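You operate a simulated robot arm through the tools that you are given. There is no shell and no other tool. Be economical: measure what you need, move in short steps, check, and stop when the job is done.

The job below is to be done with a simulated two-armed robot. You get a single attempt, and the scene is never put back.

TASK
Zero the dial, switch off, then hold the test box and pull both plugs out onto the trolley top.
Where things are to end (x, y in the base frame): black plug within 0.06 m of [0.39, 0.31]; grey plug within 0.06 m of [0.39, 0.43].

Only the result counts: the job must be done as asked and must still hold three seconds after the hand-in. Knocking over, shifting, dropping, spilling or breaking anything else fails it.

THE ROBOT
Two 6-joint arms with two-finger parallel grippers on one trunk, on a base that drives. Base frame: it is fixed to the floor where the robot stands at the start and does not move with it; the origin is under the middle of the robot, x ahead of it, y to its left, z up. Lengths are in m, angles in degrees, forces in N, time in s.
The left shoulder is at the start at [0.06, 0.187, 1.147], the right one opposite. With the tool pointing down near the work surface each hand reaches from about 0.1 to 0.6 m from the robot's upright axis, wherever it stands, measured 20 degrees to its own side. Places, roughly: black plug (10x3x3 cm) [0.4, 0.6, 0.8]; grey plug (10x3x3 cm) [0.4, 0.6, 0.8]; output dial [0.5, 0.2, 0.9]; unit switch [0.6, 0.2, 0.9]; unit trolley top [0.5, 0.5, 0.8]. Payload 1.57 kg a hand.
The tool frame of a hand sits at the grasp point between the pads (the TCP): z along the fingers, y along the line on which they close. The tips reach 0.03 m beyond it. The gripper opens to 0.11 m. The fingers are 0.024 m wide and 0.012 m thick; the gripper's body (0.048 by 0.112 m) begins 0.078 m behind the TCP.
Orientation is told as [roll, pitch, yaw] about the base's x, y, z axes, in that order, counted from this pose: with the fingers straight down and closing along the base's y, the tool's x points along the base's -x, its y along +y and its z along -z.

THE INTERFACE
- The arms move only by the tool move_arm. It takes "left_plan", "right_plan" or both (then of equal length, played together; a hand with none holds still); each is a list of rows, each an object of numbers (a shift or turn left out is 0, a gripper value left out holds the last): "x", "y", "z": the shift along the tool's x, y, z in m; "wx", "wy", "wz": the turn, a rotation vector about the tool's x, y, z in degrees; "grip": the finger opening in m, from 0 to 0.11. In form: [{"x": .., "y": .., "z": .., "wx": .., "wy": .., "wz": .., "grip": ..}, ...]. A call has 1 to 20 rows; each row shifts and turns the commanded pose from where the row before left it, along the tool's axes as they then stand. Each row takes 0.2 s and may step no farther than 0.05 m and 8.6 degrees from the row before; otherwise, or with a gripper value out of range, the whole call is refused. A pose out of reach is approached as far as the arm can. The call stops where the force on the tool passes 40 N (or 10 N more than at its start, if that is more) or the arm is blocked; 0.2 s more then pass. The fingers move at their own pace (about 0.153 m/s each) and stop on an object; they squeeze with about 24 N. The grip force told is the motor's: it shows also when the fingers shut on nothing. Time passes only in rows, and 0.2 s behind the last, so rows that do not move let the fingers close. The reply holds the time, the measured pose of the TCP, the force on the tool along the base axes, the opening and the grip force, in the units named above and with some noise, with the torque about the TCP (base axes, N m) and any sound that the robot's microphone picked up.
- Cameras (640 x 400 px; columns grow to the right, rows downward): "scene" is now at [0.0046, 0.0324, 1.6817]; the picture's right is [0.43, -0.90, 0.00], its down [-0.73, -0.35, -0.58] and it looks along [0.53, 0.25, -0.81] (base axes); focal length 284 px, centre (320, 200). "left" rides on the left gripper at [0.07, -0.016, -0.141] in its tool frame; the picture's right is [0.23, 0.97, 0.00], its down [-0.85, 0.20, -0.48] and it looks along [-0.47, 0.11, 0.88] (tool axes); focal length 222 px, centre (320, 200). "right" rides on the right gripper at [0.07, 0.016, -0.141] in its tool frame; the picture's right is [-0.23, 0.97, 0.00], its down [-0.86, -0.20, -0.48] and it looks along [-0.47, -0.11, 0.88] (tool axes); focal length 222 px, centre (320, 200). There is no depth. A picture from a camera that has moved, and an enlarged one, comes with that camera's place and axes in the base frame and with its lens.
- grab_frame(camera): a new picture of that camera. The clock stands still meanwhile.
- slide_trunk(by): slides the trunk up (or, below 0, down) by that many m; the arms and the scene camera ride with it, the base frame stays. It gives what a move gives, with no picture.
- base_move(legs): drives the robot by 1 to 6 legs, each [ahead, left, turn to the left] in m, m and degrees, along the robot's own axes; the way and the turn of a leg run together, so that a leg with both is an arc; at most 1.5 m and 180 degrees a leg. The arms and the cameras ride along, it lands a little off, and it stops where it bumps. It gives what a move gives.
- turn_head(pan, tilt): turns the head with the scene camera to pan (to the left, within 86 degrees either way) and tilt (down, from -29 to 69), counted from straight ahead of the robot. It gives what a move gives.
- enlarge(camera, box): a new picture of the part [left, top, right, bottom] of that camera's present view, enlarged. The clock stands still meanwhile.
- finish_job(): hands the job in; it is judged then, once.

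Work in short steps. Places have to be worked out from the pictures, the camera data and where the tool is seen: move nearer, look again, correct. Check each grasp and each placing, and mend what went wrong. You have 120 turns and 88 pictures in all, those below and enlarged ones among them. Open the grippers and draw the arms clear of the work before you hand the job in, unless the task says otherwise; then end with one line.

The tools are called after ">>>" by a JSON object that holds its "fn" and its "kwargs". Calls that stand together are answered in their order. move_arm: Moves the arms, as the interface text tells. Its arguments: {"type":"object","properties":{"left_plan":{"type":"array"},"right_plan":{"type":"array"}},"required":[]} The other tools are called the same way: slide_trunk (by) slides the trunk up or down; base_move (legs) drives the base; turn_head (pan, tilt) turns the head that bears the scene camera; grab_frame (camera) takes a picture; enlarge (camera, box) takes an enlarged picture of a part of a camera's view; finish_job () hands the job in.

At the start:

```text
t: 0.0
left_ee_pos: [0.3174, 0.3834, 1.2682]
left_tool_rot: [0.0, -0.1, 0.0]
left_ft_force: [-0.6, 0.1, 0.2]
left_torque: [0.01, -0.06, 0.0]
left_opening: 0.1099
left_grasp_force: 0.1
right_ee_pos: [0.4066, 0.0178, 1.2877]
right_tool_rot: [0.0, 0.0, -0.1]
right_ft_force: [0.2, -1.0, 0.2]
right_torque: [-0.05, 0.0, 0.0]
right_opening: 0.11
right_grasp_force: 0.1
trunk travel left (down, up): [-0.775, 0.215]
robot x, y, heading: [-0.0028, -0.0021, 0.1]
head pan, tilt: [25.5, 54.2]
```

scene: 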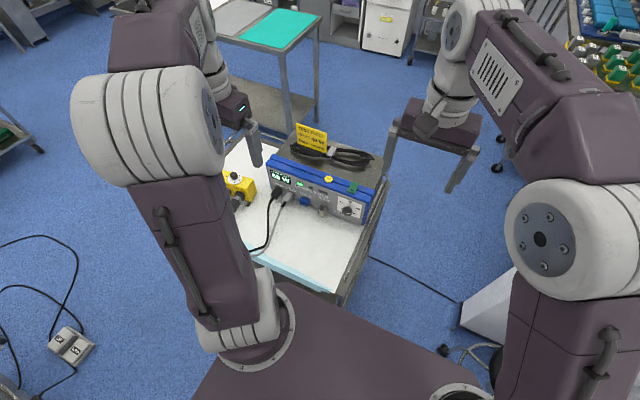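
right: 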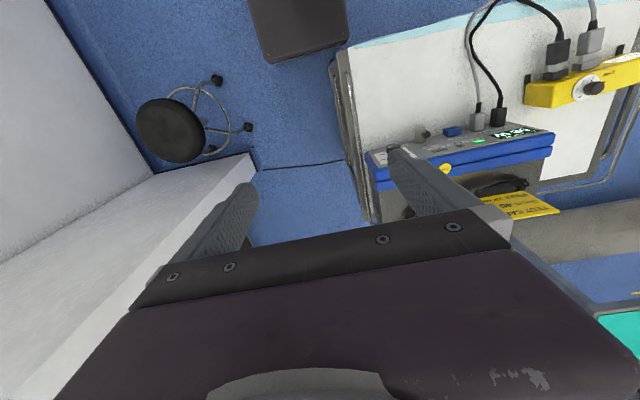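
left: 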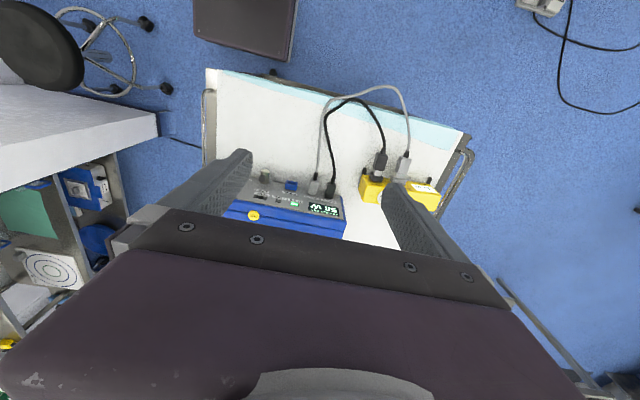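

The unit (blue front with dial and switch) sits on the trolley; the yellow test box with two plugs is to its left. I enlarge the views to see the details.

>>> {"fn": "enlarge", "kwargs": {"camera": "scene", "box": [210, 120, 400, 240]}}

>>> {"fn": "enlarge", "kwargs": {"camera": "left", "box": [200, 60, 480, 235]}}

>>> {"fn": "enlarge", "kwargs": {"camera": "right", "box": [340, 0, 640, 220]}}

```text
3.33 times, centred on (305, 180) of scene
camera zoom: at [0.0046, 0.0324, 1.6817], right [0.43, -0.9, 0.0], down [-0.73, -0.35, -0.58], along [0.53, 0.25, -0.81], focal length 947 px, centre (370, 267)
```

zoom: 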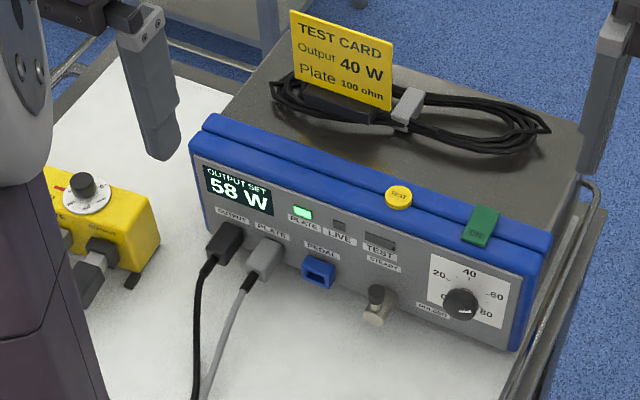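

```text
2.29 times, centred on (340, 148) of left
camera zoom: at [0.2483, 0.3679, 1.4102], right [-0.23, 0.97, 0.0], down [0.85, 0.2, 0.48], along [0.47, 0.11, -0.88], focal length 508 px, centre (274, 320)
```

zoom: 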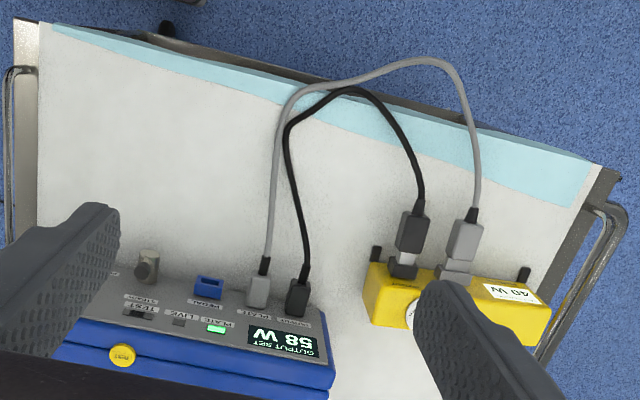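

```text
1.82 times, centred on (490, 110) of right
camera zoom: at [0.3354, 0.0342, 1.429], right [0.23, 0.97, 0.0], down [0.86, -0.2, 0.48], along [0.47, -0.11, -0.88], focal length 404 px, centre (11, 364)
```

zoom: 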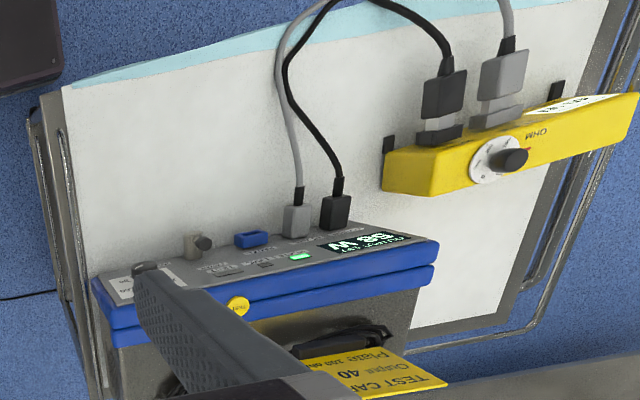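

Layout is clear: dial at the right end of the front panel, a green ON rocker above it, plugs pointing toward me from the yellow box. I zoom on the dial and switch, and on the box.

>>> {"fn": "enlarge", "kwargs": {"camera": "scene", "box": [320, 165, 385, 225]}}

>>> {"fn": "turn_head", "kwargs": {"pan": 50, "tilt": 45}}

>>> {"fn": "grab_frame", "kwargs": {"camera": "scene"}}

```text
6.67 times, centred on (352, 195) of scene
camera zoom: at [0.0046, 0.0324, 1.6817], right [0.43, -0.9, 0.0], down [-0.73, -0.35, -0.58], along [0.53, 0.25, -0.81], focal length 1894 px, centre (103, 233)
```

zoom: 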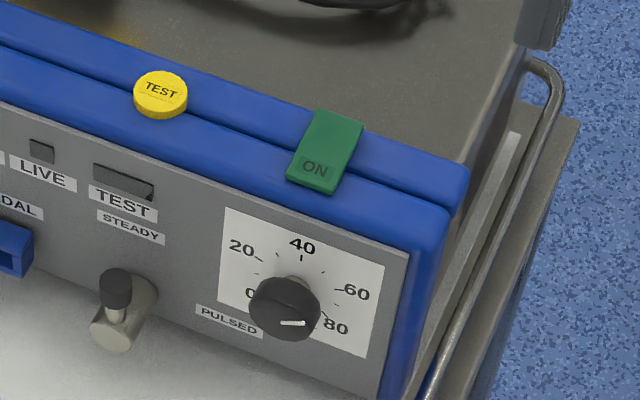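

```text
t: 0.9
left_ee_pos: [0.3181, 0.3841, 1.2692]
left_tool_rot: [0.0, 0.0, 0.0]
left_ft_force: [-0.1, -0.8, -0.8]
left_torque: [-0.03, 0.0, 0.01]
left_opening: 0.1101
left_grasp_force: 0.1
right_ee_pos: [0.4052, 0.0152, 1.2858]
right_tool_rot: [-0.1, 0.0, 0.0]
right_ft_force: [0.1, -0.7, -0.2]
right_torque: [-0.01, -0.03, 0.03]
right_opening: 0.1098
right_grasp_force: 0.0
trunk travel left (down, up): [-0.775, 0.215]
robot x, y, heading: [-0.0018, 0.0004, 0.3]
head pan, tilt: [50.0, 45.0]
```

```text
80 pictures are left
camera scene: at [-0.0089, 0.0631, 1.6942], right [0.77, -0.64, 0.0], down [-0.46, -0.54, -0.71], along [0.45, 0.54, -0.71], focal length 284 px, centre (320, 200)
```

scene: 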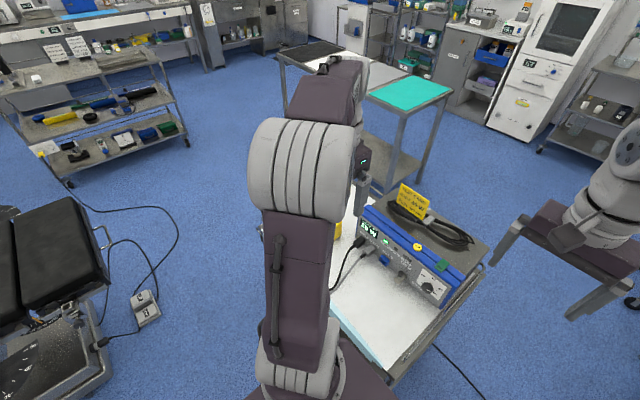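

The dial reads about 58 W. I bring the right hand back and lower, and pitch it forward so its camera can view the panel frontally.

>>> {"fn": "move_arm", "kwargs": {"right_plan": [{"x": 0.03, "z": 0.03}, {"x": 0.03, "z": 0.03}, {"x": 0.03, "z": 0.03}, {"x": 0.03, "z": 0.03}, {"x": 0.02, "z": 0.03}, {"wy": -8.5}, {"wy": -8.5}, {"wy": -8.5}, {"wy": -8.5}, {"wy": -8.5}, {"wy": -8.5}, {"wy": -8.5}]}}

>>> {"fn": "grab_frame", "kwargs": {"camera": "right"}}

```text
t: 3.5
left_ee_pos: [0.3171, 0.3852, 1.2692]
left_tool_rot: [0.1, 0.0, 0.1]
left_ft_force: [-0.3, 1.1, 0.6]
left_torque: [-0.02, -0.04, 0.05]
left_opening: 0.1099
left_grasp_force: 0.1
right_ee_pos: [0.2657, 0.0325, 1.1431]
right_tool_rot: [-0.3, -58.6, 0.5]
right_ft_force: [-9.6, -14.7, 52.8]
right_torque: [0.54, 8.47, 2.48]
right_opening: 0.1099
right_grasp_force: 0.1
right hand out of reach, approached as far as the arm can: row 11, 12
trunk travel left (down, up): [-0.775, 0.215]
robot x, y, heading: [0.003, -0.0013, -0.0]
head pan, tilt: [50.0, 45.0]
stopped in row 12 (right hand): the force on the tool passed its limit (the readings are from after the stop); the commanded pose is now the measured one
```

```text
79 pictures are left
camera right: at [0.1083, 0.0497, 1.1588], right [0.11, 0.97, 0.19], down [0.04, -0.2, 0.98], along [0.99, -0.1, -0.06], focal length 222 px, centre (320, 200)
```

right: 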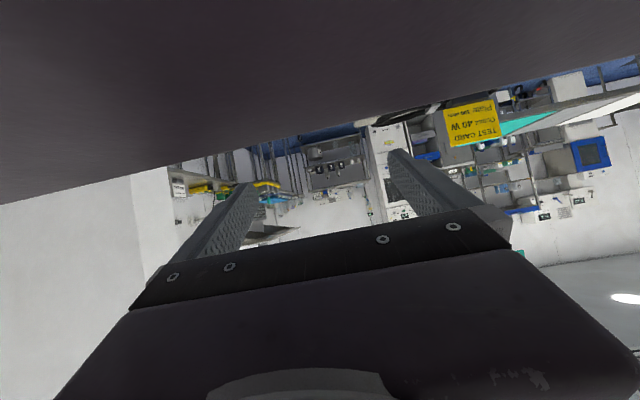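

The arm folded against itself. I bring that hand forward and up again, then back the base off a bit to give horizontal approaches room.

>>> {"fn": "move_arm", "kwargs": {"right_plan": [{"x": -0.03, "z": 0.026}, {"x": -0.03, "z": 0.026}, {"x": -0.03, "z": 0.026}, {"x": -0.03, "z": 0.026}]}}

>>> {"fn": "base_move", "kwargs": {"legs": [[-0.2, 0, 0]]}}

>>> {"fn": "turn_head", "kwargs": {"pan": 15, "tilt": 45}}

>>> {"fn": "grab_frame", "kwargs": {"camera": "scene"}}

```text
t: 4.5
left_ee_pos: [0.32, 0.3837, 1.2686]
left_tool_rot: [0.0, 0.1, 0.0]
left_ft_force: [-0.3, -1.0, 0.3]
left_torque: [0.0, -0.02, 0.01]
left_opening: 0.1098
left_grasp_force: 0.1
right_ee_pos: [0.4211, 0.0324, 1.1887]
right_tool_rot: [-0.5, -58.4, 0.6]
right_ft_force: [0.7, 0.2, 0.3]
right_torque: [0.0, 0.0, -0.02]
right_opening: 0.1099
right_grasp_force: 0.1
trunk travel left (down, up): [-0.775, 0.215]
robot x, y, heading: [-0.0017, -0.0027, 0.2]
head pan, tilt: [50.0, 45.0]
```

```text
t: 6.1
left_ee_pos: [0.1201, 0.3829, 1.2691]
left_tool_rot: [0.0, 0.1, -0.2]
left_ft_force: [-0.7, -0.2, 1.2]
left_torque: [0.0, 0.02, -0.03]
left_opening: 0.1101
left_grasp_force: 0.2
right_ee_pos: [0.2191, 0.0315, 1.1888]
right_tool_rot: [-0.5, -58.4, 0.3]
right_ft_force: [0.7, -0.2, 0.4]
right_torque: [0.04, 0.0, -0.01]
right_opening: 0.1099
right_grasp_force: 0.1
trunk travel left (down, up): [-0.775, 0.215]
robot x, y, heading: [-0.2048, -0.0016, -0.3]
head pan, tilt: [50.0, 45.0]
```

```text
t: 7.1
left_ee_pos: [0.1178, 0.383, 1.2694]
left_tool_rot: [0.0, 0.1, 0.0]
left_ft_force: [-0.8, 0.3, 0.3]
left_torque: [0.04, 0.02, -0.02]
left_opening: 0.1097
left_grasp_force: 0.1
right_ee_pos: [0.2157, 0.0327, 1.1886]
right_tool_rot: [-0.3, -58.5, 0.4]
right_ft_force: [0.3, 0.1, 0.7]
right_torque: [0.02, 0.0, 0.05]
right_opening: 0.1102
right_grasp_force: 0.0
trunk travel left (down, up): [-0.775, 0.215]
robot x, y, heading: [-0.2028, 0.001, -0.2]
head pan, tilt: [15.0, 45.0]
```

```text
78 pictures are left
camera scene: at [-0.1842, 0.0223, 1.6942], right [0.26, -0.97, 0.0], down [-0.68, -0.18, -0.71], along [0.68, 0.18, -0.71], focal length 284 px, centre (320, 200)
```

scene: 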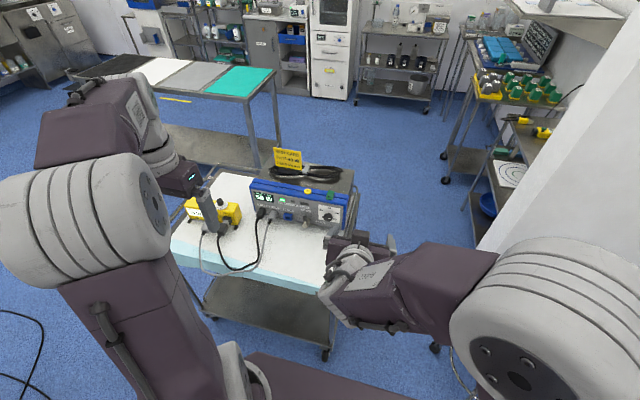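

Now lower the trunk 0.2 m and finish pitching the right hand to horizontal, then look at the panel.

>>> {"fn": "slide_trunk", "kwargs": {"by": -0.2}}

>>> {"fn": "move_arm", "kwargs": {"right_plan": [{"wy": -7.9}, {"wy": -7.9}, {"wy": -7.9}, {"wy": -7.8}]}}

>>> {"fn": "grab_frame", "kwargs": {"camera": "right"}}

>>> {"fn": "grab_frame", "kwargs": {"camera": "scene"}}

```text
t: 9.3
left_ee_pos: [0.1172, 0.3828, 1.0692]
left_tool_rot: [0.0, 0.0, -0.3]
left_ft_force: [0.1, -0.1, 0.0]
left_torque: [0.05, 0.0, -0.03]
left_opening: 0.11
left_grasp_force: 0.0
right_ee_pos: [0.2161, 0.031, 0.9895]
right_tool_rot: [-0.4, -58.6, 0.4]
right_ft_force: [0.2, -0.3, -0.8]
right_torque: [0.03, 0.01, -0.01]
right_opening: 0.1102
right_grasp_force: 0.0
trunk travel left (down, up): [-0.575, 0.415]
robot x, y, heading: [-0.2024, 0.0007, -0.3]
head pan, tilt: [15.0, 45.0]
```

```text
t: 10.3
left_ee_pos: [0.1174, 0.384, 1.0695]
left_tool_rot: [0.0, -0.1, -0.3]
left_ft_force: [-0.5, 0.1, 0.4]
left_torque: [-0.02, -0.01, 0.0]
left_opening: 0.11
left_grasp_force: 0.1
right_ee_pos: [0.2242, 0.0501, 1.0099]
right_tool_rot: [-83.3, -89.5, 83.1]
right_ft_force: [0.0, -0.1, -0.1]
right_torque: [-0.02, -0.02, -0.04]
right_opening: 0.1102
right_grasp_force: 0.0
right hand out of reach, approached as far as the arm can: row 4
trunk travel left (down, up): [-0.575, 0.415]
robot x, y, heading: [-0.2045, 0.0011, -0.2]
head pan, tilt: [15.0, 45.0]
```

```text
77 pictures are left
camera right: at [0.0825, 0.0676, 0.941], right [0.0, 0.98, 0.22], down [-0.48, -0.19, 0.86], along [0.88, -0.11, 0.47], focal length 222 px, centre (320, 200)
```

right: 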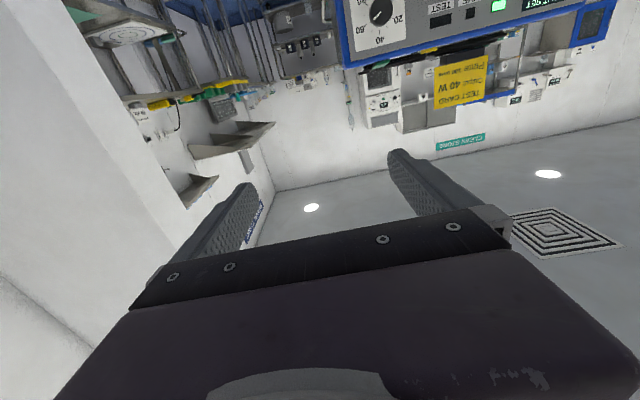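

```text
76 pictures are left
camera scene: at [-0.1845, 0.023, 1.4942], right [0.26, -0.97, 0.0], down [-0.68, -0.18, -0.71], along [0.68, 0.18, -0.71], focal length 284 px, centre (320, 200)
```

scene: 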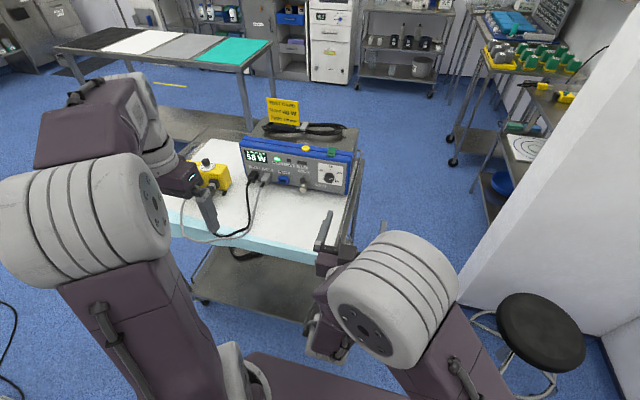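

Knob triangulates to about (0.51, 0.175, 0.875). I enlarge both views for precision and panel orientation.

>>> {"fn": "enlarge", "kwargs": {"camera": "scene", "box": [235, 125, 365, 205]}}

>>> {"fn": "enlarge", "kwargs": {"camera": "right", "box": [330, 0, 490, 100]}}

```text
4.92 times, centred on (300, 165) of scene
camera zoom: at [-0.1845, 0.023, 1.4942], right [0.26, -0.97, 0.0], down [-0.68, -0.18, -0.71], along [0.68, 0.18, -0.71], focal length 1399 px, centre (418, 372)
```

zoom: 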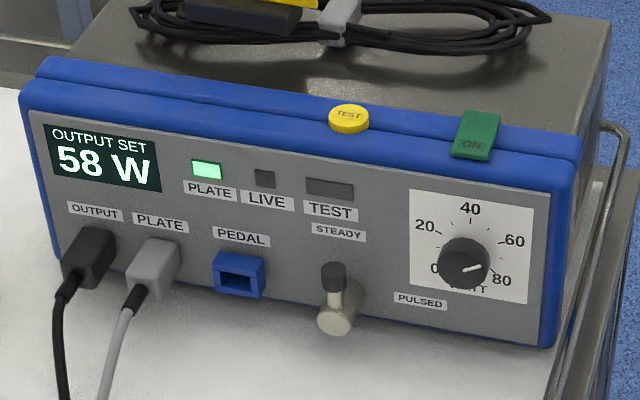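

```text
4.00 times, centred on (410, 50) of right
camera zoom: at [0.0825, 0.0676, 0.941], right [0.0, 0.98, 0.22], down [-0.48, -0.19, 0.86], along [0.88, -0.11, 0.47], focal length 888 px, centre (-40, 800)
```

zoom: 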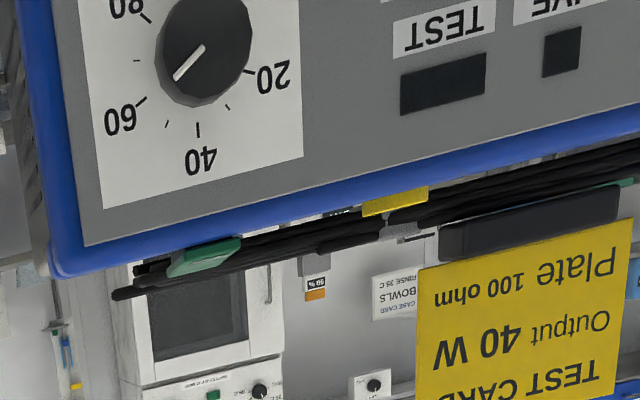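

Knob face is at about (0.517, 0.176, 0.875), ø0.036, panel nearly facing −x; switch about (0.568, 0.182, 0.943). I move the right hand to a standoff in front of the knob, opening at 0.07.

>>> {"fn": "move_arm", "kwargs": {"right_plan": [{"z": 0.03, "y": 0.021, "grip": 0.07}, {"z": 0.03, "y": 0.021}, {"z": 0.03, "y": 0.021}, {"z": 0.03, "y": 0.021}, {"x": 0.03, "y": 0.021}, {"x": 0.03, "y": 0.021}, {"x": 0.03}, {"x": 0.03}]}}

>>> {"fn": "grab_frame", "kwargs": {"camera": "scene"}}

>>> {"fn": "grab_frame", "kwargs": {"camera": "right"}}

```text
t: 12.1
left_ee_pos: [0.1173, 0.3838, 1.0708]
left_tool_rot: [0.0, 0.0, -0.2]
left_ft_force: [-0.5, 0.6, -0.6]
left_torque: [0.0, -0.01, 0.02]
left_opening: 0.1098
left_grasp_force: 0.1
right_ee_pos: [0.3441, 0.1746, 0.8884]
right_tool_rot: [-101.6, -89.8, 101.5]
right_ft_force: [-0.1, 0.9, 0.0]
right_torque: [0.0, -0.02, 0.0]
right_opening: 0.07
right_grasp_force: 0.1
trunk travel left (down, up): [-0.575, 0.415]
robot x, y, heading: [-0.2032, 0.0004, -0.3]
head pan, tilt: [15.0, 45.0]
```

```text
73 pictures are left
camera scene: at [-0.1843, 0.0227, 1.4942], right [0.26, -0.97, 0.0], down [-0.68, -0.18, -0.71], along [0.68, 0.18, -0.71], focal length 284 px, centre (320, 200)
```

scene: 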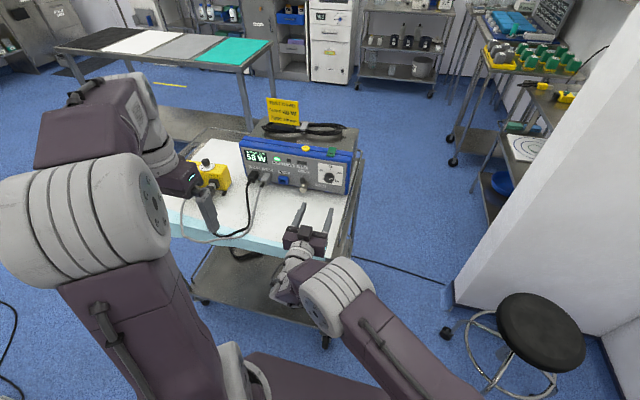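

```text
72 pictures are left
camera right: at [0.203, 0.1914, 0.8209], right [0.0, 0.97, 0.22], down [-0.48, -0.2, 0.86], along [0.88, -0.11, 0.47], focal length 222 px, centre (320, 200)
```

right: 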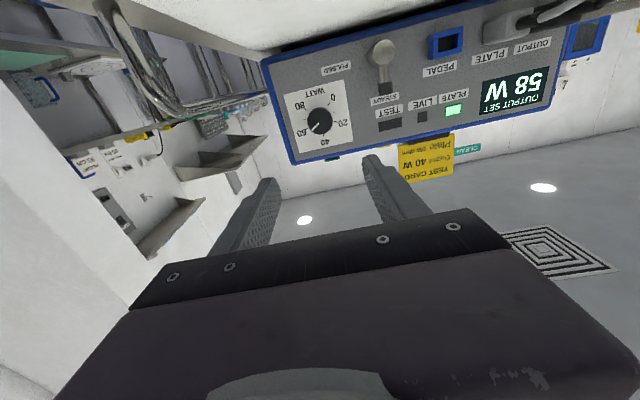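

Knob confirmed at about (0.517, 0.178, 0.872). I align with it, roll +51° at standoff to leave room for turning counter-clockwise, and look.

>>> {"fn": "move_arm", "kwargs": {"right_plan": [{"x": 0.016, "y": 0.003, "z": 0.03}, {"z": 0.03, "wz": 8.5}, {"z": 0.03, "wz": 8.5}, {"wz": 8.5}, {"wz": 8.5}, {"wz": 8.5}, {"wz": 8.5}]}}

>>> {"fn": "grab_frame", "kwargs": {"camera": "right"}}

>>> {"fn": "enlarge", "kwargs": {"camera": "scene", "box": [240, 135, 370, 215]}}

```text
t: 13.7
left_ee_pos: [0.1169, 0.3824, 1.0702]
left_tool_rot: [0.1, 0.0, -0.1]
left_ft_force: [0.4, -0.2, 0.0]
left_torque: [0.04, 0.0, -0.02]
left_opening: 0.11
left_grasp_force: 0.0
right_ee_pos: [0.4436, 0.1884, 0.8699]
right_tool_rot: [90.0, -39.1, -89.9]
right_ft_force: [1.3, -0.5, -0.1]
right_torque: [0.01, -0.02, 0.03]
right_opening: 0.0698
right_grasp_force: 0.1
right hand out of reach, approached as far as the arm can: row 5, 6
trunk travel left (down, up): [-0.575, 0.415]
robot x, y, heading: [-0.2043, -0.003, -0.4]
head pan, tilt: [15.0, 45.0]
```

```text
71 pictures are left
camera right: at [0.3013, 0.2542, 0.8402], right [0.0, 0.44, 0.9], down [-0.48, -0.79, 0.39], along [0.88, -0.43, 0.21], focal length 222 px, centre (320, 200)
```

right: 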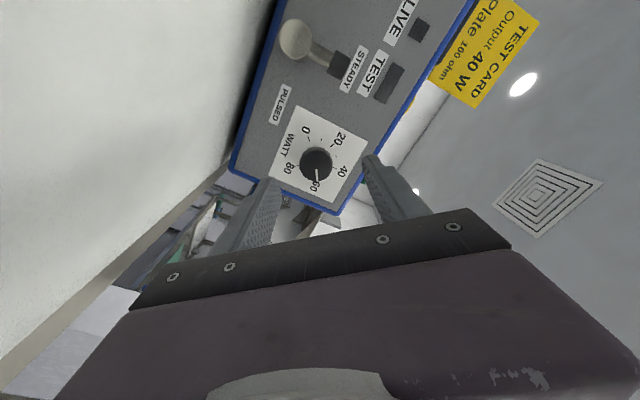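

```text
4.92 times, centred on (305, 175) of scene
camera zoom: at [-0.185, 0.0217, 1.4942], right [0.26, -0.97, 0.0], down [-0.68, -0.18, -0.71], along [0.68, 0.18, -0.71], focal length 1399 px, centre (394, 323)
```

zoom: 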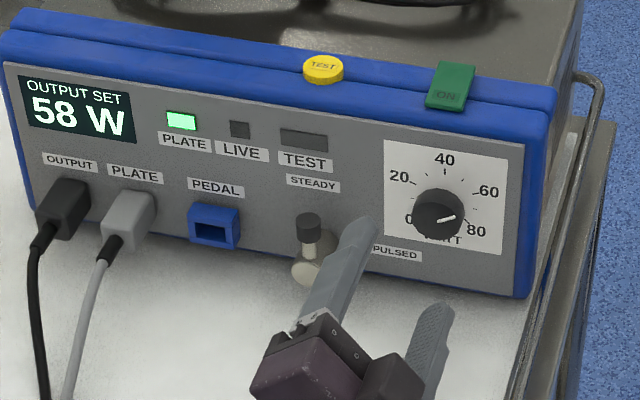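

The roll limit is near +45°. I test how far it goes the other way at standoff.

>>> {"fn": "move_arm", "kwargs": {"right_plan": [{"wz": -8.5}, {"wz": -8.5}, {"wz": -8.5}, {"wz": -8.5}, {"wz": -8.5}, {"wz": -8.5}, {"wz": -8.5}, {"wz": -8.5}, {"wz": -8.5}, {"wz": -8.5}, {"wz": -8.5}, {"wz": -8.5}, {"wz": -8.5}, {"wz": -8.5}, {"wz": -8.5}, {"wz": -8.5}, {"wz": -8.5}, {"wz": -8.5}, {"wz": -8.5}, {"wz": -8.5}]}}

```text
t: 17.9
left_ee_pos: [0.1165, 0.3829, 1.0693]
left_tool_rot: [0.0, -0.1, -0.2]
left_ft_force: [0.3, 0.6, 0.3]
left_torque: [0.02, -0.01, -0.01]
left_opening: 0.1101
left_grasp_force: 0.0
right_ee_pos: [0.4419, 0.1895, 0.87]
right_tool_rot: [-90.0, 29.3, 90.0]
right_ft_force: [0.0, 0.6, -0.7]
right_torque: [0.01, 0.03, -0.02]
right_opening: 0.0699
right_grasp_force: 0.0
trunk travel left (down, up): [-0.575, 0.415]
robot x, y, heading: [-0.2028, 0.0006, -0.2]
head pan, tilt: [15.0, 45.0]
```

Roll range is about +45…−119°. I return to +30° for the first stroke.

>>> {"fn": "move_arm", "kwargs": {"right_plan": [{"wz": 8.28}, {"wz": 8.28}, {"wz": 8.28}, {"wz": 8.28}, {"wz": 8.28}, {"wz": 8.28}, {"wz": 8.28}, {"wz": 8.28}, {"wz": 8.28}, {"wz": 8.28}, {"wz": 8.28}, {"wz": 8.28}, {"wz": 8.28}, {"wz": 8.28}, {"wz": 8.28}, {"wz": 8.28}, {"wz": 8.28}, {"wz": 8.24}]}}

>>> {"fn": "grab_frame", "kwargs": {"camera": "right"}}

```text
t: 21.7
left_ee_pos: [0.1172, 0.3833, 1.069]
left_tool_rot: [-0.1, 0.1, -0.2]
left_ft_force: [-0.3, -0.3, 0.4]
left_torque: [0.01, -0.05, -0.01]
left_opening: 0.11
left_grasp_force: 0.0
right_ee_pos: [0.4435, 0.1888, 0.8684]
right_tool_rot: [90.0, -60.1, -90.0]
right_ft_force: [0.9, -0.1, -0.1]
right_torque: [-0.02, -0.02, 0.05]
right_opening: 0.07
right_grasp_force: 0.0
trunk travel left (down, up): [-0.575, 0.415]
robot x, y, heading: [-0.2024, 0.0002, -0.5]
head pan, tilt: [15.0, 45.0]
```

```text
69 pictures are left
camera right: at [0.3009, 0.2388, 0.8182], right [0.0, 0.73, 0.68], down [-0.48, -0.6, 0.64], along [0.88, -0.33, 0.35], focal length 222 px, centre (320, 200)
```

right: 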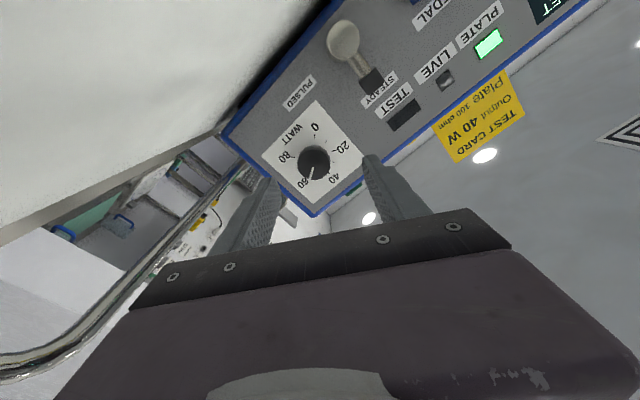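

Knob re-measured at (0.517, 0.181, 0.869). I correct laterally, advance to x≈0.498, and close.

>>> {"fn": "move_arm", "kwargs": {"right_plan": [{"x": -0.005, "y": -0.0064}, {"z": 0.02}, {"z": 0.02}, {"z": 0.013}, {"grip": 0.02}, {"grip": 0.02}, {}]}}

>>> {"fn": "enlarge", "kwargs": {"camera": "scene", "box": [240, 135, 370, 215]}}

>>> {"fn": "grab_frame", "kwargs": {"camera": "right"}}

```text
t: 23.3
left_ee_pos: [0.1182, 0.3834, 1.0701]
left_tool_rot: [0.0, 0.0, -0.2]
left_ft_force: [0.2, 0.3, 0.2]
left_torque: [0.01, 0.02, -0.04]
left_opening: 0.1101
left_grasp_force: 0.0
right_ee_pos: [0.466, 0.1788, 0.8863]
right_tool_rot: [90.0, -60.1, -89.9]
right_ft_force: [-0.1, 0.3, 0.5]
right_torque: [0.01, 0.0, 0.01]
right_opening: 0.0199
right_grasp_force: 0.0
right hand out of reach, approached as far as the arm can: row 1, 2, 3, 4
trunk travel left (down, up): [-0.575, 0.415]
robot x, y, heading: [-0.2004, 0.0023, -0.2]
head pan, tilt: [15.0, 45.0]
```

```text
4.92 times, centred on (305, 175) of scene
camera zoom: at [-0.1847, 0.0223, 1.4942], right [0.26, -0.97, 0.0], down [-0.68, -0.18, -0.71], along [0.68, 0.18, -0.71], focal length 1399 px, centre (394, 323)
```

zoom: 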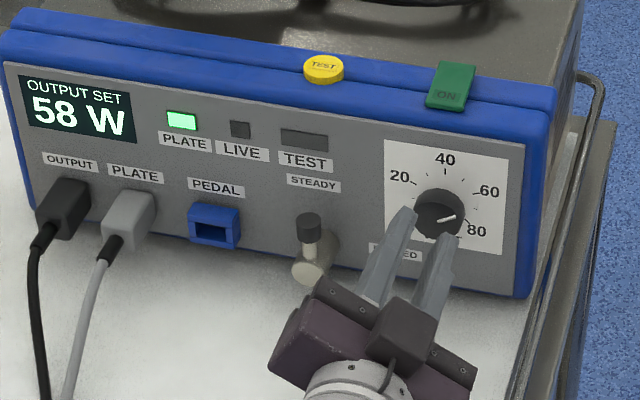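

```text
67 pictures are left
camera right: at [0.3238, 0.2288, 0.8361], right [0.0, 0.73, 0.68], down [-0.48, -0.6, 0.64], along [0.88, -0.32, 0.35], focal length 222 px, centre (320, 200)
```

right: 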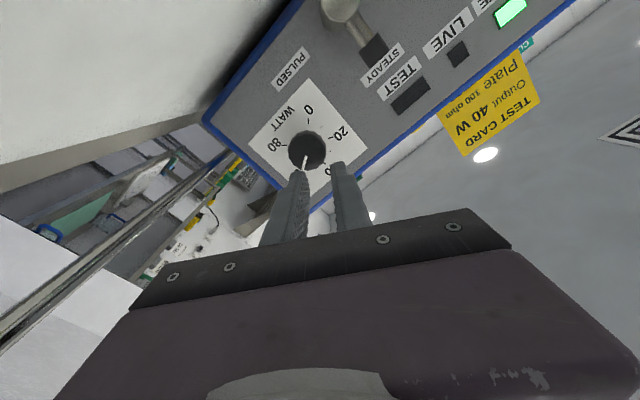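

The arm is at its reach limit from here and closed on nothing. I open, draw back, and drive the base 0.1 m forward.

>>> {"fn": "move_arm", "kwargs": {"right_plan": [{"z": -0.03, "grip": 0.07}, {"z": -0.04}, {"z": -0.04}, {"z": -0.04}]}}

>>> {"fn": "base_move", "kwargs": {"legs": [[0.1, 0, 0]]}}

>>> {"fn": "grab_frame", "kwargs": {"camera": "right"}}

```text
t: 24.3
left_ee_pos: [0.1164, 0.3836, 1.07]
left_tool_rot: [0.0, -0.1, -0.2]
left_ft_force: [0.5, 0.3, 1.0]
left_torque: [-0.04, -0.03, 0.03]
left_opening: 0.1098
left_grasp_force: 0.0
right_ee_pos: [0.3401, 0.2251, 0.889]
right_tool_rot: [90.1, -60.4, -90.2]
right_ft_force: [-0.4, 0.1, 0.3]
right_torque: [-0.02, -0.02, 0.0]
right_opening: 0.07
right_grasp_force: 0.0
right hand out of reach, approached as far as the arm can: row 2, 3, 4
trunk travel left (down, up): [-0.575, 0.415]
robot x, y, heading: [-0.2042, 0.0007, -0.3]
head pan, tilt: [15.0, 45.0]
```

```text
t: 25.4
left_ee_pos: [0.2173, 0.3829, 1.0693]
left_tool_rot: [0.1, 0.0, -0.1]
left_ft_force: [0.2, -0.4, -0.7]
left_torque: [-0.01, 0.05, -0.03]
left_opening: 0.11
left_grasp_force: 0.0
right_ee_pos: [0.4412, 0.2249, 0.889]
right_tool_rot: [89.9, -60.4, -90.1]
right_ft_force: [0.2, 0.2, -0.8]
right_torque: [0.01, -0.02, -0.01]
right_opening: 0.0701
right_grasp_force: 0.1
trunk travel left (down, up): [-0.575, 0.415]
robot x, y, heading: [-0.1025, -0.0, -0.0]
head pan, tilt: [15.0, 45.0]
```

```text
66 pictures are left
camera right: at [0.2992, 0.2755, 0.8376], right [0.0, 0.73, 0.68], down [-0.48, -0.59, 0.65], along [0.88, -0.33, 0.35], focal length 222 px, centre (320, 200)
```

right: 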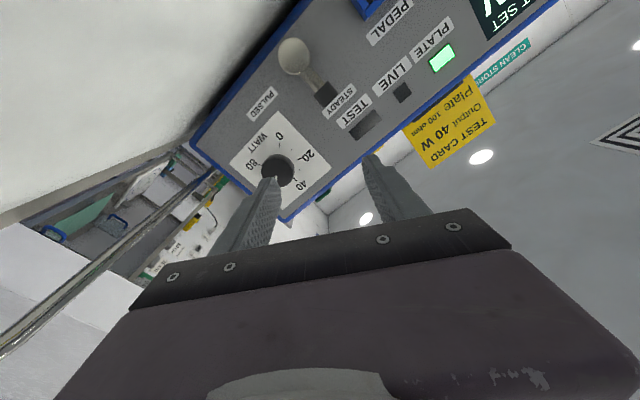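

The limit is the roll joint, so I work at more negative rolls: rotate to about −10°, then re-align in front of the knob.

>>> {"fn": "move_arm", "kwargs": {"right_plan": [{"wz": -8}, {"wz": -8}, {"wz": -8}, {"wz": -8}, {"wz": -8}]}}

```text
t: 26.6
left_ee_pos: [0.2157, 0.3832, 1.0694]
left_tool_rot: [0.1, 0.0, -0.1]
left_ft_force: [-0.3, 0.0, 0.1]
left_torque: [0.01, -0.02, -0.01]
left_opening: 0.1102
left_grasp_force: 0.1
right_ee_pos: [0.4401, 0.2247, 0.8884]
right_tool_rot: [-89.9, -79.5, 89.7]
right_ft_force: [0.0, 0.1, 0.6]
right_torque: [-0.02, -0.02, 0.02]
right_opening: 0.0697
right_grasp_force: 0.0
trunk travel left (down, up): [-0.575, 0.415]
robot x, y, heading: [-0.103, 0.0021, -0.1]
head pan, tilt: [15.0, 45.0]
```

Now shift laterally to the knob's axis and check reachability.

>>> {"fn": "move_arm", "kwargs": {"right_plan": [{"x": 0.013, "y": -0.02}, {"x": 0.013, "y": -0.0197}, {}]}}

>>> {"fn": "grab_frame", "kwargs": {"camera": "right"}}

```text
t: 27.4
left_ee_pos: [0.2173, 0.3833, 1.0688]
left_tool_rot: [-0.1, -0.1, 0.0]
left_ft_force: [-0.7, -0.4, -0.3]
left_torque: [0.0, 0.03, -0.02]
left_opening: 0.1099
left_grasp_force: 0.1
right_ee_pos: [0.4411, 0.181, 0.8711]
right_tool_rot: [-90.0, -79.5, 89.8]
right_ft_force: [-0.1, 0.3, -0.8]
right_torque: [0.01, 0.0, -0.01]
right_opening: 0.0699
right_grasp_force: 0.1
trunk travel left (down, up): [-0.575, 0.415]
robot x, y, heading: [-0.1035, -0.0006, -0.2]
head pan, tilt: [15.0, 45.0]
```

```text
65 pictures are left
camera right: at [0.299, 0.1858, 0.8005], right [0.0, 1.0, 0.05], down [-0.48, -0.04, 0.88], along [0.88, -0.03, 0.48], focal length 222 px, centre (320, 200)
```

right: 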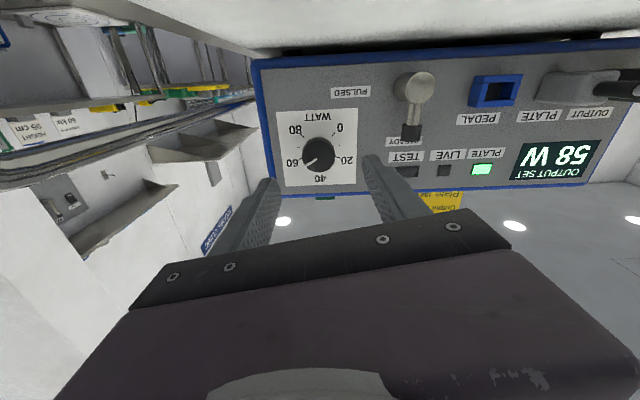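

Aligned (knob at y≈0.180, z≈0.868). Advance and grip the knob.

>>> {"fn": "move_arm", "kwargs": {"right_plan": [{"z": 0.02, "x": 0.002}, {"z": 0.02}, {"z": 0.014}, {"grip": 0.02}, {}, {}]}}

>>> {"fn": "enlarge", "kwargs": {"camera": "scene", "box": [200, 135, 380, 245]}}

```text
t: 28.8
left_ee_pos: [0.2174, 0.383, 1.069]
left_tool_rot: [0.1, 0.0, -0.2]
left_ft_force: [0.5, -0.4, 0.2]
left_torque: [0.0, 0.01, 0.01]
left_opening: 0.11
left_grasp_force: 0.1
right_ee_pos: [0.4947, 0.1773, 0.8685]
right_tool_rot: [-89.8, -79.7, 89.4]
right_ft_force: [0.9, -7.0, -0.7]
right_torque: [-0.01, -0.1, -0.38]
right_opening: 0.0357
right_grasp_force: 42.1
trunk travel left (down, up): [-0.575, 0.415]
robot x, y, heading: [-0.1021, -0.0002, -0.2]
head pan, tilt: [15.0, 45.0]
```

```text
3.56 times, centred on (290, 190) of scene
camera zoom: at [-0.0847, 0.0202, 1.4942], right [0.26, -0.97, 0.0], down [-0.68, -0.18, -0.71], along [0.68, 0.18, -0.71], focal length 1010 px, centre (427, 236)
```

zoom: 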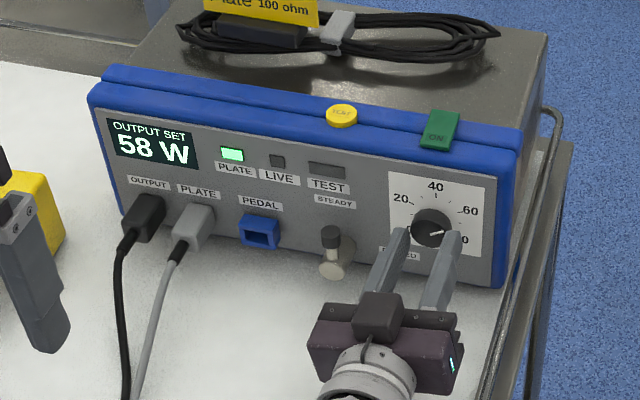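

Gripped (0.036 opening). I relax the small side load and turn −102°.

>>> {"fn": "move_arm", "kwargs": {"right_plan": [{"y": -0.003}, {"wz": -8.5}, {"wz": -8.5}, {"wz": -8.5}, {"wz": -8.5}, {"wz": -8.5}, {"wz": -8.5}, {"wz": -8.5}, {"wz": -8.5}, {"wz": -8.5}, {"wz": -8.5}, {"wz": -8.5}, {"wz": -8.5}]}}

>>> {"fn": "enlarge", "kwargs": {"camera": "scene", "box": [200, 135, 380, 245]}}

```text
t: 31.6
left_ee_pos: [0.217, 0.3804, 1.0701]
left_tool_rot: [0.1, 0.1, -0.2]
left_ft_force: [0.5, 0.4, 0.0]
left_torque: [-0.04, 0.01, -0.01]
left_opening: 0.1101
left_grasp_force: 0.1
right_ee_pos: [0.4942, 0.1778, 0.8697]
right_tool_rot: [-90.2, 22.4, 89.7]
right_ft_force: [13.1, -3.7, 18.3]
right_torque: [0.03, -0.11, 0.55]
right_opening: 0.0353
right_grasp_force: 42.5
trunk travel left (down, up): [-0.575, 0.415]
robot x, y, heading: [-0.1012, -0.0018, -0.1]
head pan, tilt: [15.0, 45.0]
```

```text
3.56 times, centred on (290, 190) of scene
camera zoom: at [-0.0849, 0.0201, 1.4944], right [0.26, -0.97, 0.0], down [-0.68, -0.18, -0.71], along [0.68, 0.18, -0.71], focal length 1010 px, centre (427, 236)
```

zoom: 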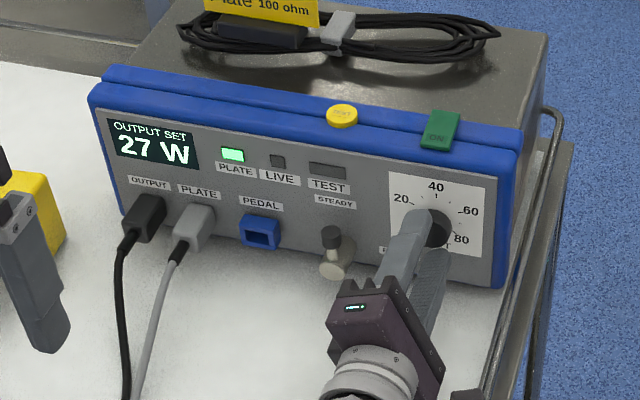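

Reads 27 W (≈3.3°/W). I release, roll back 102° in place, regrip, and turn −85° next.

>>> {"fn": "move_arm", "kwargs": {"right_plan": [{"grip": 0.07}, {"grip": 0.07}, {"wz": 8.5}, {"wz": 8.5}, {"wz": 8.5}, {"wz": 8.5}, {"wz": 8.5}, {"wz": 8.5}, {"wz": 8.5}, {"wz": 8.5}, {"wz": 8.5}, {"wz": 8.5}, {"wz": 8.5}, {"wz": 8.5}, {"grip": 0.02}, {"grip": 0.02}, {}]}}

```text
t: 35.2
left_ee_pos: [0.2172, 0.3824, 1.0691]
left_tool_rot: [0.0, 0.0, -0.1]
left_ft_force: [0.3, -0.4, 0.8]
left_torque: [0.01, -0.02, 0.02]
left_opening: 0.1099
left_grasp_force: 0.0
right_ee_pos: [0.4952, 0.1791, 0.8674]
right_tool_rot: [-89.8, -79.6, 89.6]
right_ft_force: [0.4, 2.8, -0.8]
right_torque: [0.03, -0.02, 0.24]
right_opening: 0.0353
right_grasp_force: 42.9
trunk travel left (down, up): [-0.575, 0.415]
robot x, y, heading: [-0.1023, -0.0028, -0.0]
head pan, tilt: [15.0, 45.0]
```

Regripped. Turning −85°.

>>> {"fn": "move_arm", "kwargs": {"right_plan": [{"wz": -8.5}, {"wz": -8.5}, {"wz": -8.5}, {"wz": -8.5}, {"wz": -8.5}, {"wz": -8.5}, {"wz": -8.5}, {"wz": -8.5}, {"wz": -8.5}, {"wz": -8.5}]}}

>>> {"fn": "enlarge", "kwargs": {"camera": "scene", "box": [200, 135, 380, 245]}}

```text
t: 37.4
left_ee_pos: [0.2163, 0.3812, 1.0699]
left_tool_rot: [0.1, -0.1, 0.0]
left_ft_force: [-0.6, 0.3, -0.1]
left_torque: [0.0, 0.01, 0.01]
left_opening: 0.1096
left_grasp_force: 0.1
right_ee_pos: [0.4941, 0.1765, 0.8694]
right_tool_rot: [-90.1, 5.4, 89.8]
right_ft_force: [1.1, -2.5, 3.8]
right_torque: [0.55, -0.48, 0.79]
right_opening: 0.0353
right_grasp_force: 42.8
trunk travel left (down, up): [-0.575, 0.415]
robot x, y, heading: [-0.1024, 0.0027, -0.2]
head pan, tilt: [15.0, 45.0]
```

```text
3.56 times, centred on (290, 190) of scene
camera zoom: at [-0.0857, 0.021, 1.4943], right [0.26, -0.97, 0.0], down [-0.68, -0.18, -0.71], along [0.68, 0.18, -0.71], focal length 1010 px, centre (427, 236)
```

zoom: 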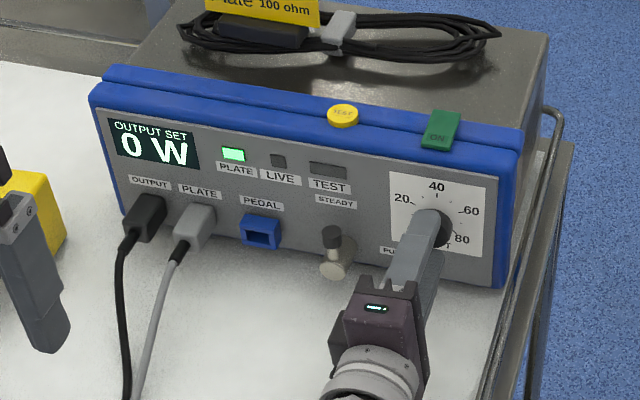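

Reads 0 W. I release and retreat along −x.

>>> {"fn": "move_arm", "kwargs": {"right_plan": [{"grip": 0.07}, {"grip": 0.07}, {"z": -0.03}, {"z": -0.03}, {"z": -0.03}, {"z": -0.03}]}}

>>> {"fn": "enlarge", "kwargs": {"camera": "scene", "box": [220, 135, 370, 235]}}

```text
t: 38.8
left_ee_pos: [0.2163, 0.3834, 1.0688]
left_tool_rot: [0.0, -0.2, -0.1]
left_ft_force: [0.0, 0.1, -0.4]
left_torque: [0.02, 0.01, 0.02]
left_opening: 0.1101
left_grasp_force: 0.0
right_ee_pos: [0.3738, 0.1776, 0.8698]
right_tool_rot: [-90.0, 5.4, 89.7]
right_ft_force: [0.2, 0.4, 0.0]
right_torque: [0.01, -0.03, 0.0]
right_opening: 0.07
right_grasp_force: 0.1
trunk travel left (down, up): [-0.575, 0.415]
robot x, y, heading: [-0.1057, -0.002, -0.2]
head pan, tilt: [15.0, 45.0]
```

```text
4.00 times, centred on (295, 185) of scene
camera zoom: at [-0.086, 0.0221, 1.4942], right [0.26, -0.97, 0.0], down [-0.68, -0.18, -0.71], along [0.68, 0.18, -0.71], focal length 1136 px, centre (420, 260)
```

zoom: 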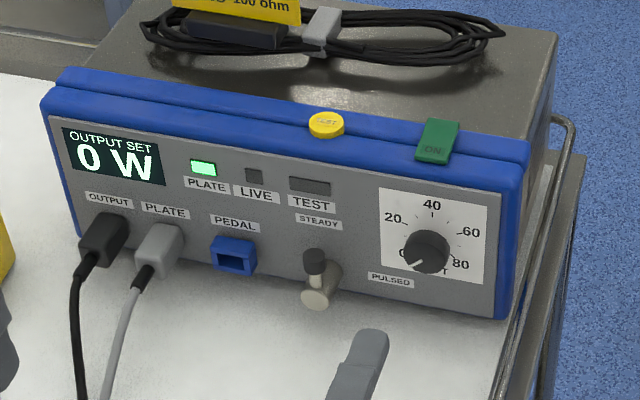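

Dial at zero. I raise the hand, roll back, and pitch it to fingers-down so I can inspect and press the switch.

>>> {"fn": "move_arm", "kwargs": {"right_plan": [{"y": -0.04}, {"y": -0.04}, {"y": -0.04}, {"y": -0.03}, {"wz": 8.6}, {"wz": 8.6}, {"wz": 8.6}, {"wz": 8.6}, {"wz": 8.6}, {"wz": 8.6}, {"wz": 8.6}, {"wz": 8.6}, {"wz": 8.6}, {"wz": 8.6}, {"wz": 8.6}]}}

>>> {"fn": "move_arm", "kwargs": {"right_plan": [{"wy": 8.5, "grip": 0.0}, {"wy": 8.5}, {"wy": 8.5}, {"wy": 8.5}, {"wy": 8.5}, {"wy": 8.5}]}}

>>> {"fn": "grab_frame", "kwargs": {"camera": "right"}}

```text
t: 42.0
left_ee_pos: [0.2172, 0.3825, 1.0692]
left_tool_rot: [0.0, 0.0, -0.1]
left_ft_force: [0.6, 0.7, 1.1]
left_torque: [0.0, -0.03, 0.02]
left_opening: 0.1103
left_grasp_force: 0.1
right_ee_pos: [0.3734, 0.1926, 1.0176]
right_tool_rot: [-87.1, -89.4, 87.1]
right_ft_force: [-0.1, -0.6, -0.8]
right_torque: [0.02, 0.02, -0.01]
right_opening: 0.07
right_grasp_force: 0.0
trunk travel left (down, up): [-0.575, 0.415]
robot x, y, heading: [-0.0991, -0.0002, -0.2]
head pan, tilt: [15.0, 45.0]
```

```text
t: 43.4
left_ee_pos: [0.2185, 0.3835, 1.0697]
left_tool_rot: [0.0, 0.0, -0.1]
left_ft_force: [0.2, 0.0, 0.3]
left_torque: [0.01, 0.02, -0.01]
left_opening: 0.1099
left_grasp_force: 0.2
right_ee_pos: [0.3747, 0.1923, 1.0175]
right_tool_rot: [-0.8, -38.9, 0.4]
right_ft_force: [-1.1, 0.0, -0.1]
right_torque: [-0.01, -0.01, 0.03]
right_opening: 0.0002
right_grasp_force: 21.4
trunk travel left (down, up): [-0.575, 0.415]
robot x, y, heading: [-0.102, 0.0004, -0.5]
head pan, tilt: [15.0, 45.0]
```

```text
60 pictures are left
camera right: at [0.2319, 0.2114, 1.0855], right [0.18, 0.98, 0.13], down [0.36, -0.19, 0.91], along [0.91, -0.12, -0.39], focal length 222 px, centre (320, 200)
```

right: 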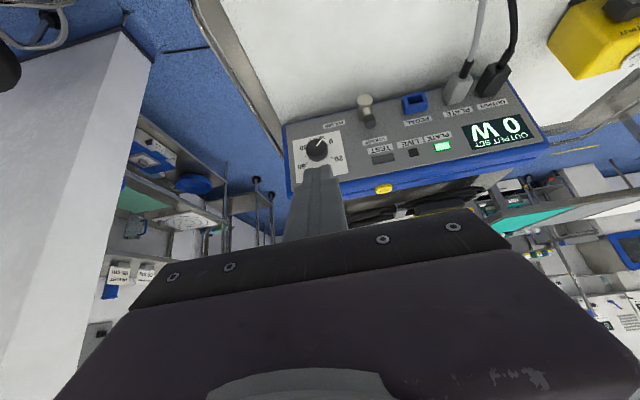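

Let me see the rocker's shape closely from the head camera.

>>> {"fn": "enlarge", "kwargs": {"camera": "scene", "box": [295, 135, 370, 185]}}

```text
8.00 times, centred on (332, 160) of scene
camera zoom: at [-0.0842, 0.022, 1.4942], right [0.26, -0.97, 0.0], down [-0.68, -0.18, -0.71], along [0.68, 0.18, -0.71], focal length 2273 px, centre (220, 520)
```

zoom: 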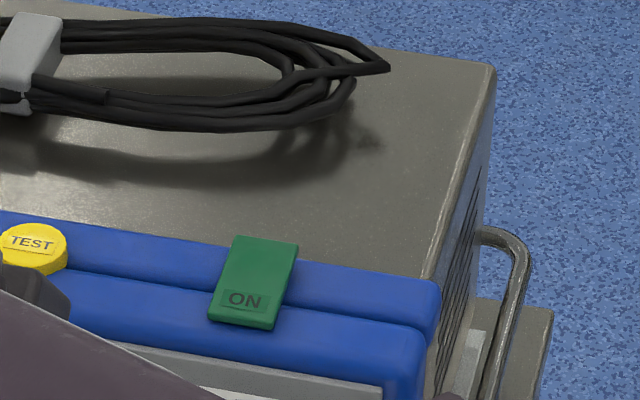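

The rocker spans x≈0.55–0.585 at y≈0.181, z≈0.945, with "ON" on its near half. I finish pitching down and place the closed fingertips over the far half.

>>> {"fn": "move_arm", "kwargs": {"right_plan": [{"wy": 7.8}, {"wy": 7.8}, {"wy": 7.8}, {"wy": 7.8}, {"wy": 7.7}, {"z": -0.03}, {"x": -0.04, "y": -0.003}, {"x": -0.04, "y": -0.003}, {"x": -0.04, "y": -0.003}, {"x": -0.045, "y": -0.002}, {"x": -0.04}, {}]}}

>>> {"fn": "grab_frame", "kwargs": {"camera": "right"}}

>>> {"fn": "enlarge", "kwargs": {"camera": "scene", "box": [270, 115, 390, 195]}}

```text
t: 46.0
left_ee_pos: [0.216, 0.3839, 1.0687]
left_tool_rot: [0.0, 0.0, -0.1]
left_ft_force: [1.1, -1.2, -0.1]
left_torque: [-0.02, 0.0, 0.0]
left_opening: 0.1105
left_grasp_force: 0.0
right_ee_pos: [0.4149, 0.0734, 0.9919]
right_tool_rot: [-0.9, -5.7, -0.3]
right_ft_force: [0.9, 0.2, 0.1]
right_torque: [0.02, -0.02, 0.05]
right_opening: 0.0
right_grasp_force: 21.0
right hand out of reach, approached as far as the arm can: row 3, 4, 5, 6, 7, 8, 9, 10, 11
trunk travel left (down, up): [-0.575, 0.415]
robot x, y, heading: [-0.1018, -0.0013, -0.3]
head pan, tilt: [15.0, 45.0]
```

```text
58 pictures are left
camera right: at [0.3306, 0.0932, 1.1277], right [0.23, 0.97, 0.01], down [0.8, -0.2, 0.56], along [0.55, -0.12, -0.83], focal length 222 px, centre (320, 200)
```

right: 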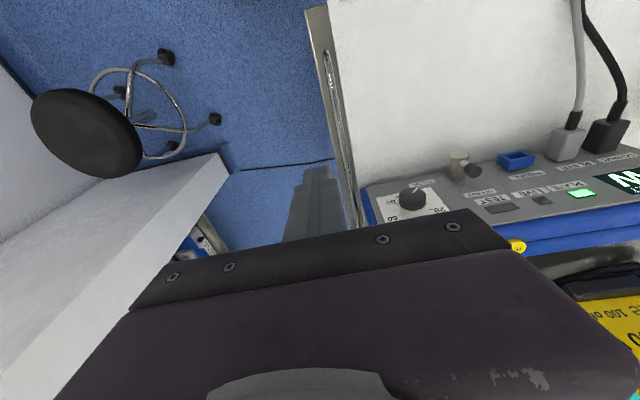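

```text
5.00 times, centred on (330, 155) of scene
camera zoom: at [-0.0851, 0.0221, 1.4942], right [0.26, -0.97, 0.0], down [-0.68, -0.18, -0.71], along [0.68, 0.18, -0.71], focal length 1420 px, centre (270, 425)
```

zoom: 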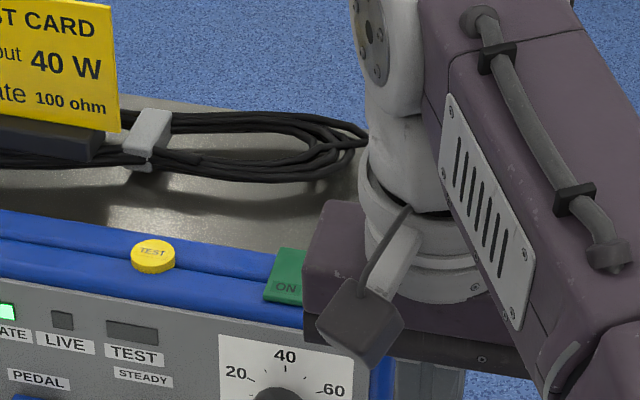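

With the trunk low, a downward tool is out of reach. I raise the trunk 0.2 m and recompute the approach.

>>> {"fn": "slide_trunk", "kwargs": {"by": 0.2}}

>>> {"fn": "move_arm", "kwargs": {"right_plan": [{"wy": 5.0, "y": 0.02}, {"y": 0.03}, {"y": 0.03}, {"y": 0.028}, {"x": -0.04}, {"x": -0.04}, {"x": -0.04}, {"x": -0.04}, {}]}}

```text
t: 48.2
left_ee_pos: [0.2167, 0.3839, 1.2691]
left_tool_rot: [0.0, 0.0, -0.1]
left_ft_force: [0.2, -0.1, -0.2]
left_torque: [-0.02, 0.01, 0.0]
left_opening: 0.1099
left_grasp_force: 0.2
right_ee_pos: [0.4147, 0.0729, 1.1925]
right_tool_rot: [-0.8, -5.6, -0.4]
right_ft_force: [-0.6, -0.2, 0.4]
right_torque: [0.01, 0.02, 0.0]
right_opening: 0.0
right_grasp_force: 21.5
trunk travel left (down, up): [-0.775, 0.215]
robot x, y, heading: [-0.1027, -0.0001, -0.1]
head pan, tilt: [15.0, 45.0]
```

```text
t: 50.2
left_ee_pos: [0.2159, 0.3823, 1.2684]
left_tool_rot: [0.0, 0.0, 0.0]
left_ft_force: [-0.3, -0.4, 0.8]
left_torque: [-0.04, -0.01, 0.0]
left_opening: 0.1099
left_grasp_force: 0.1
right_ee_pos: [0.3961, 0.0922, 1.1525]
right_tool_rot: [-0.8, -0.8, -0.4]
right_ft_force: [-0.9, -0.3, 0.0]
right_torque: [-0.01, -0.04, 0.03]
right_opening: 0.0
right_grasp_force: 21.3
right hand out of reach, approached as far as the arm can: row 1, 2, 3, 4, 5, 6, 7, 8
trunk travel left (down, up): [-0.775, 0.215]
robot x, y, heading: [-0.1047, -0.0022, -0.1]
head pan, tilt: [15.0, 45.0]
```

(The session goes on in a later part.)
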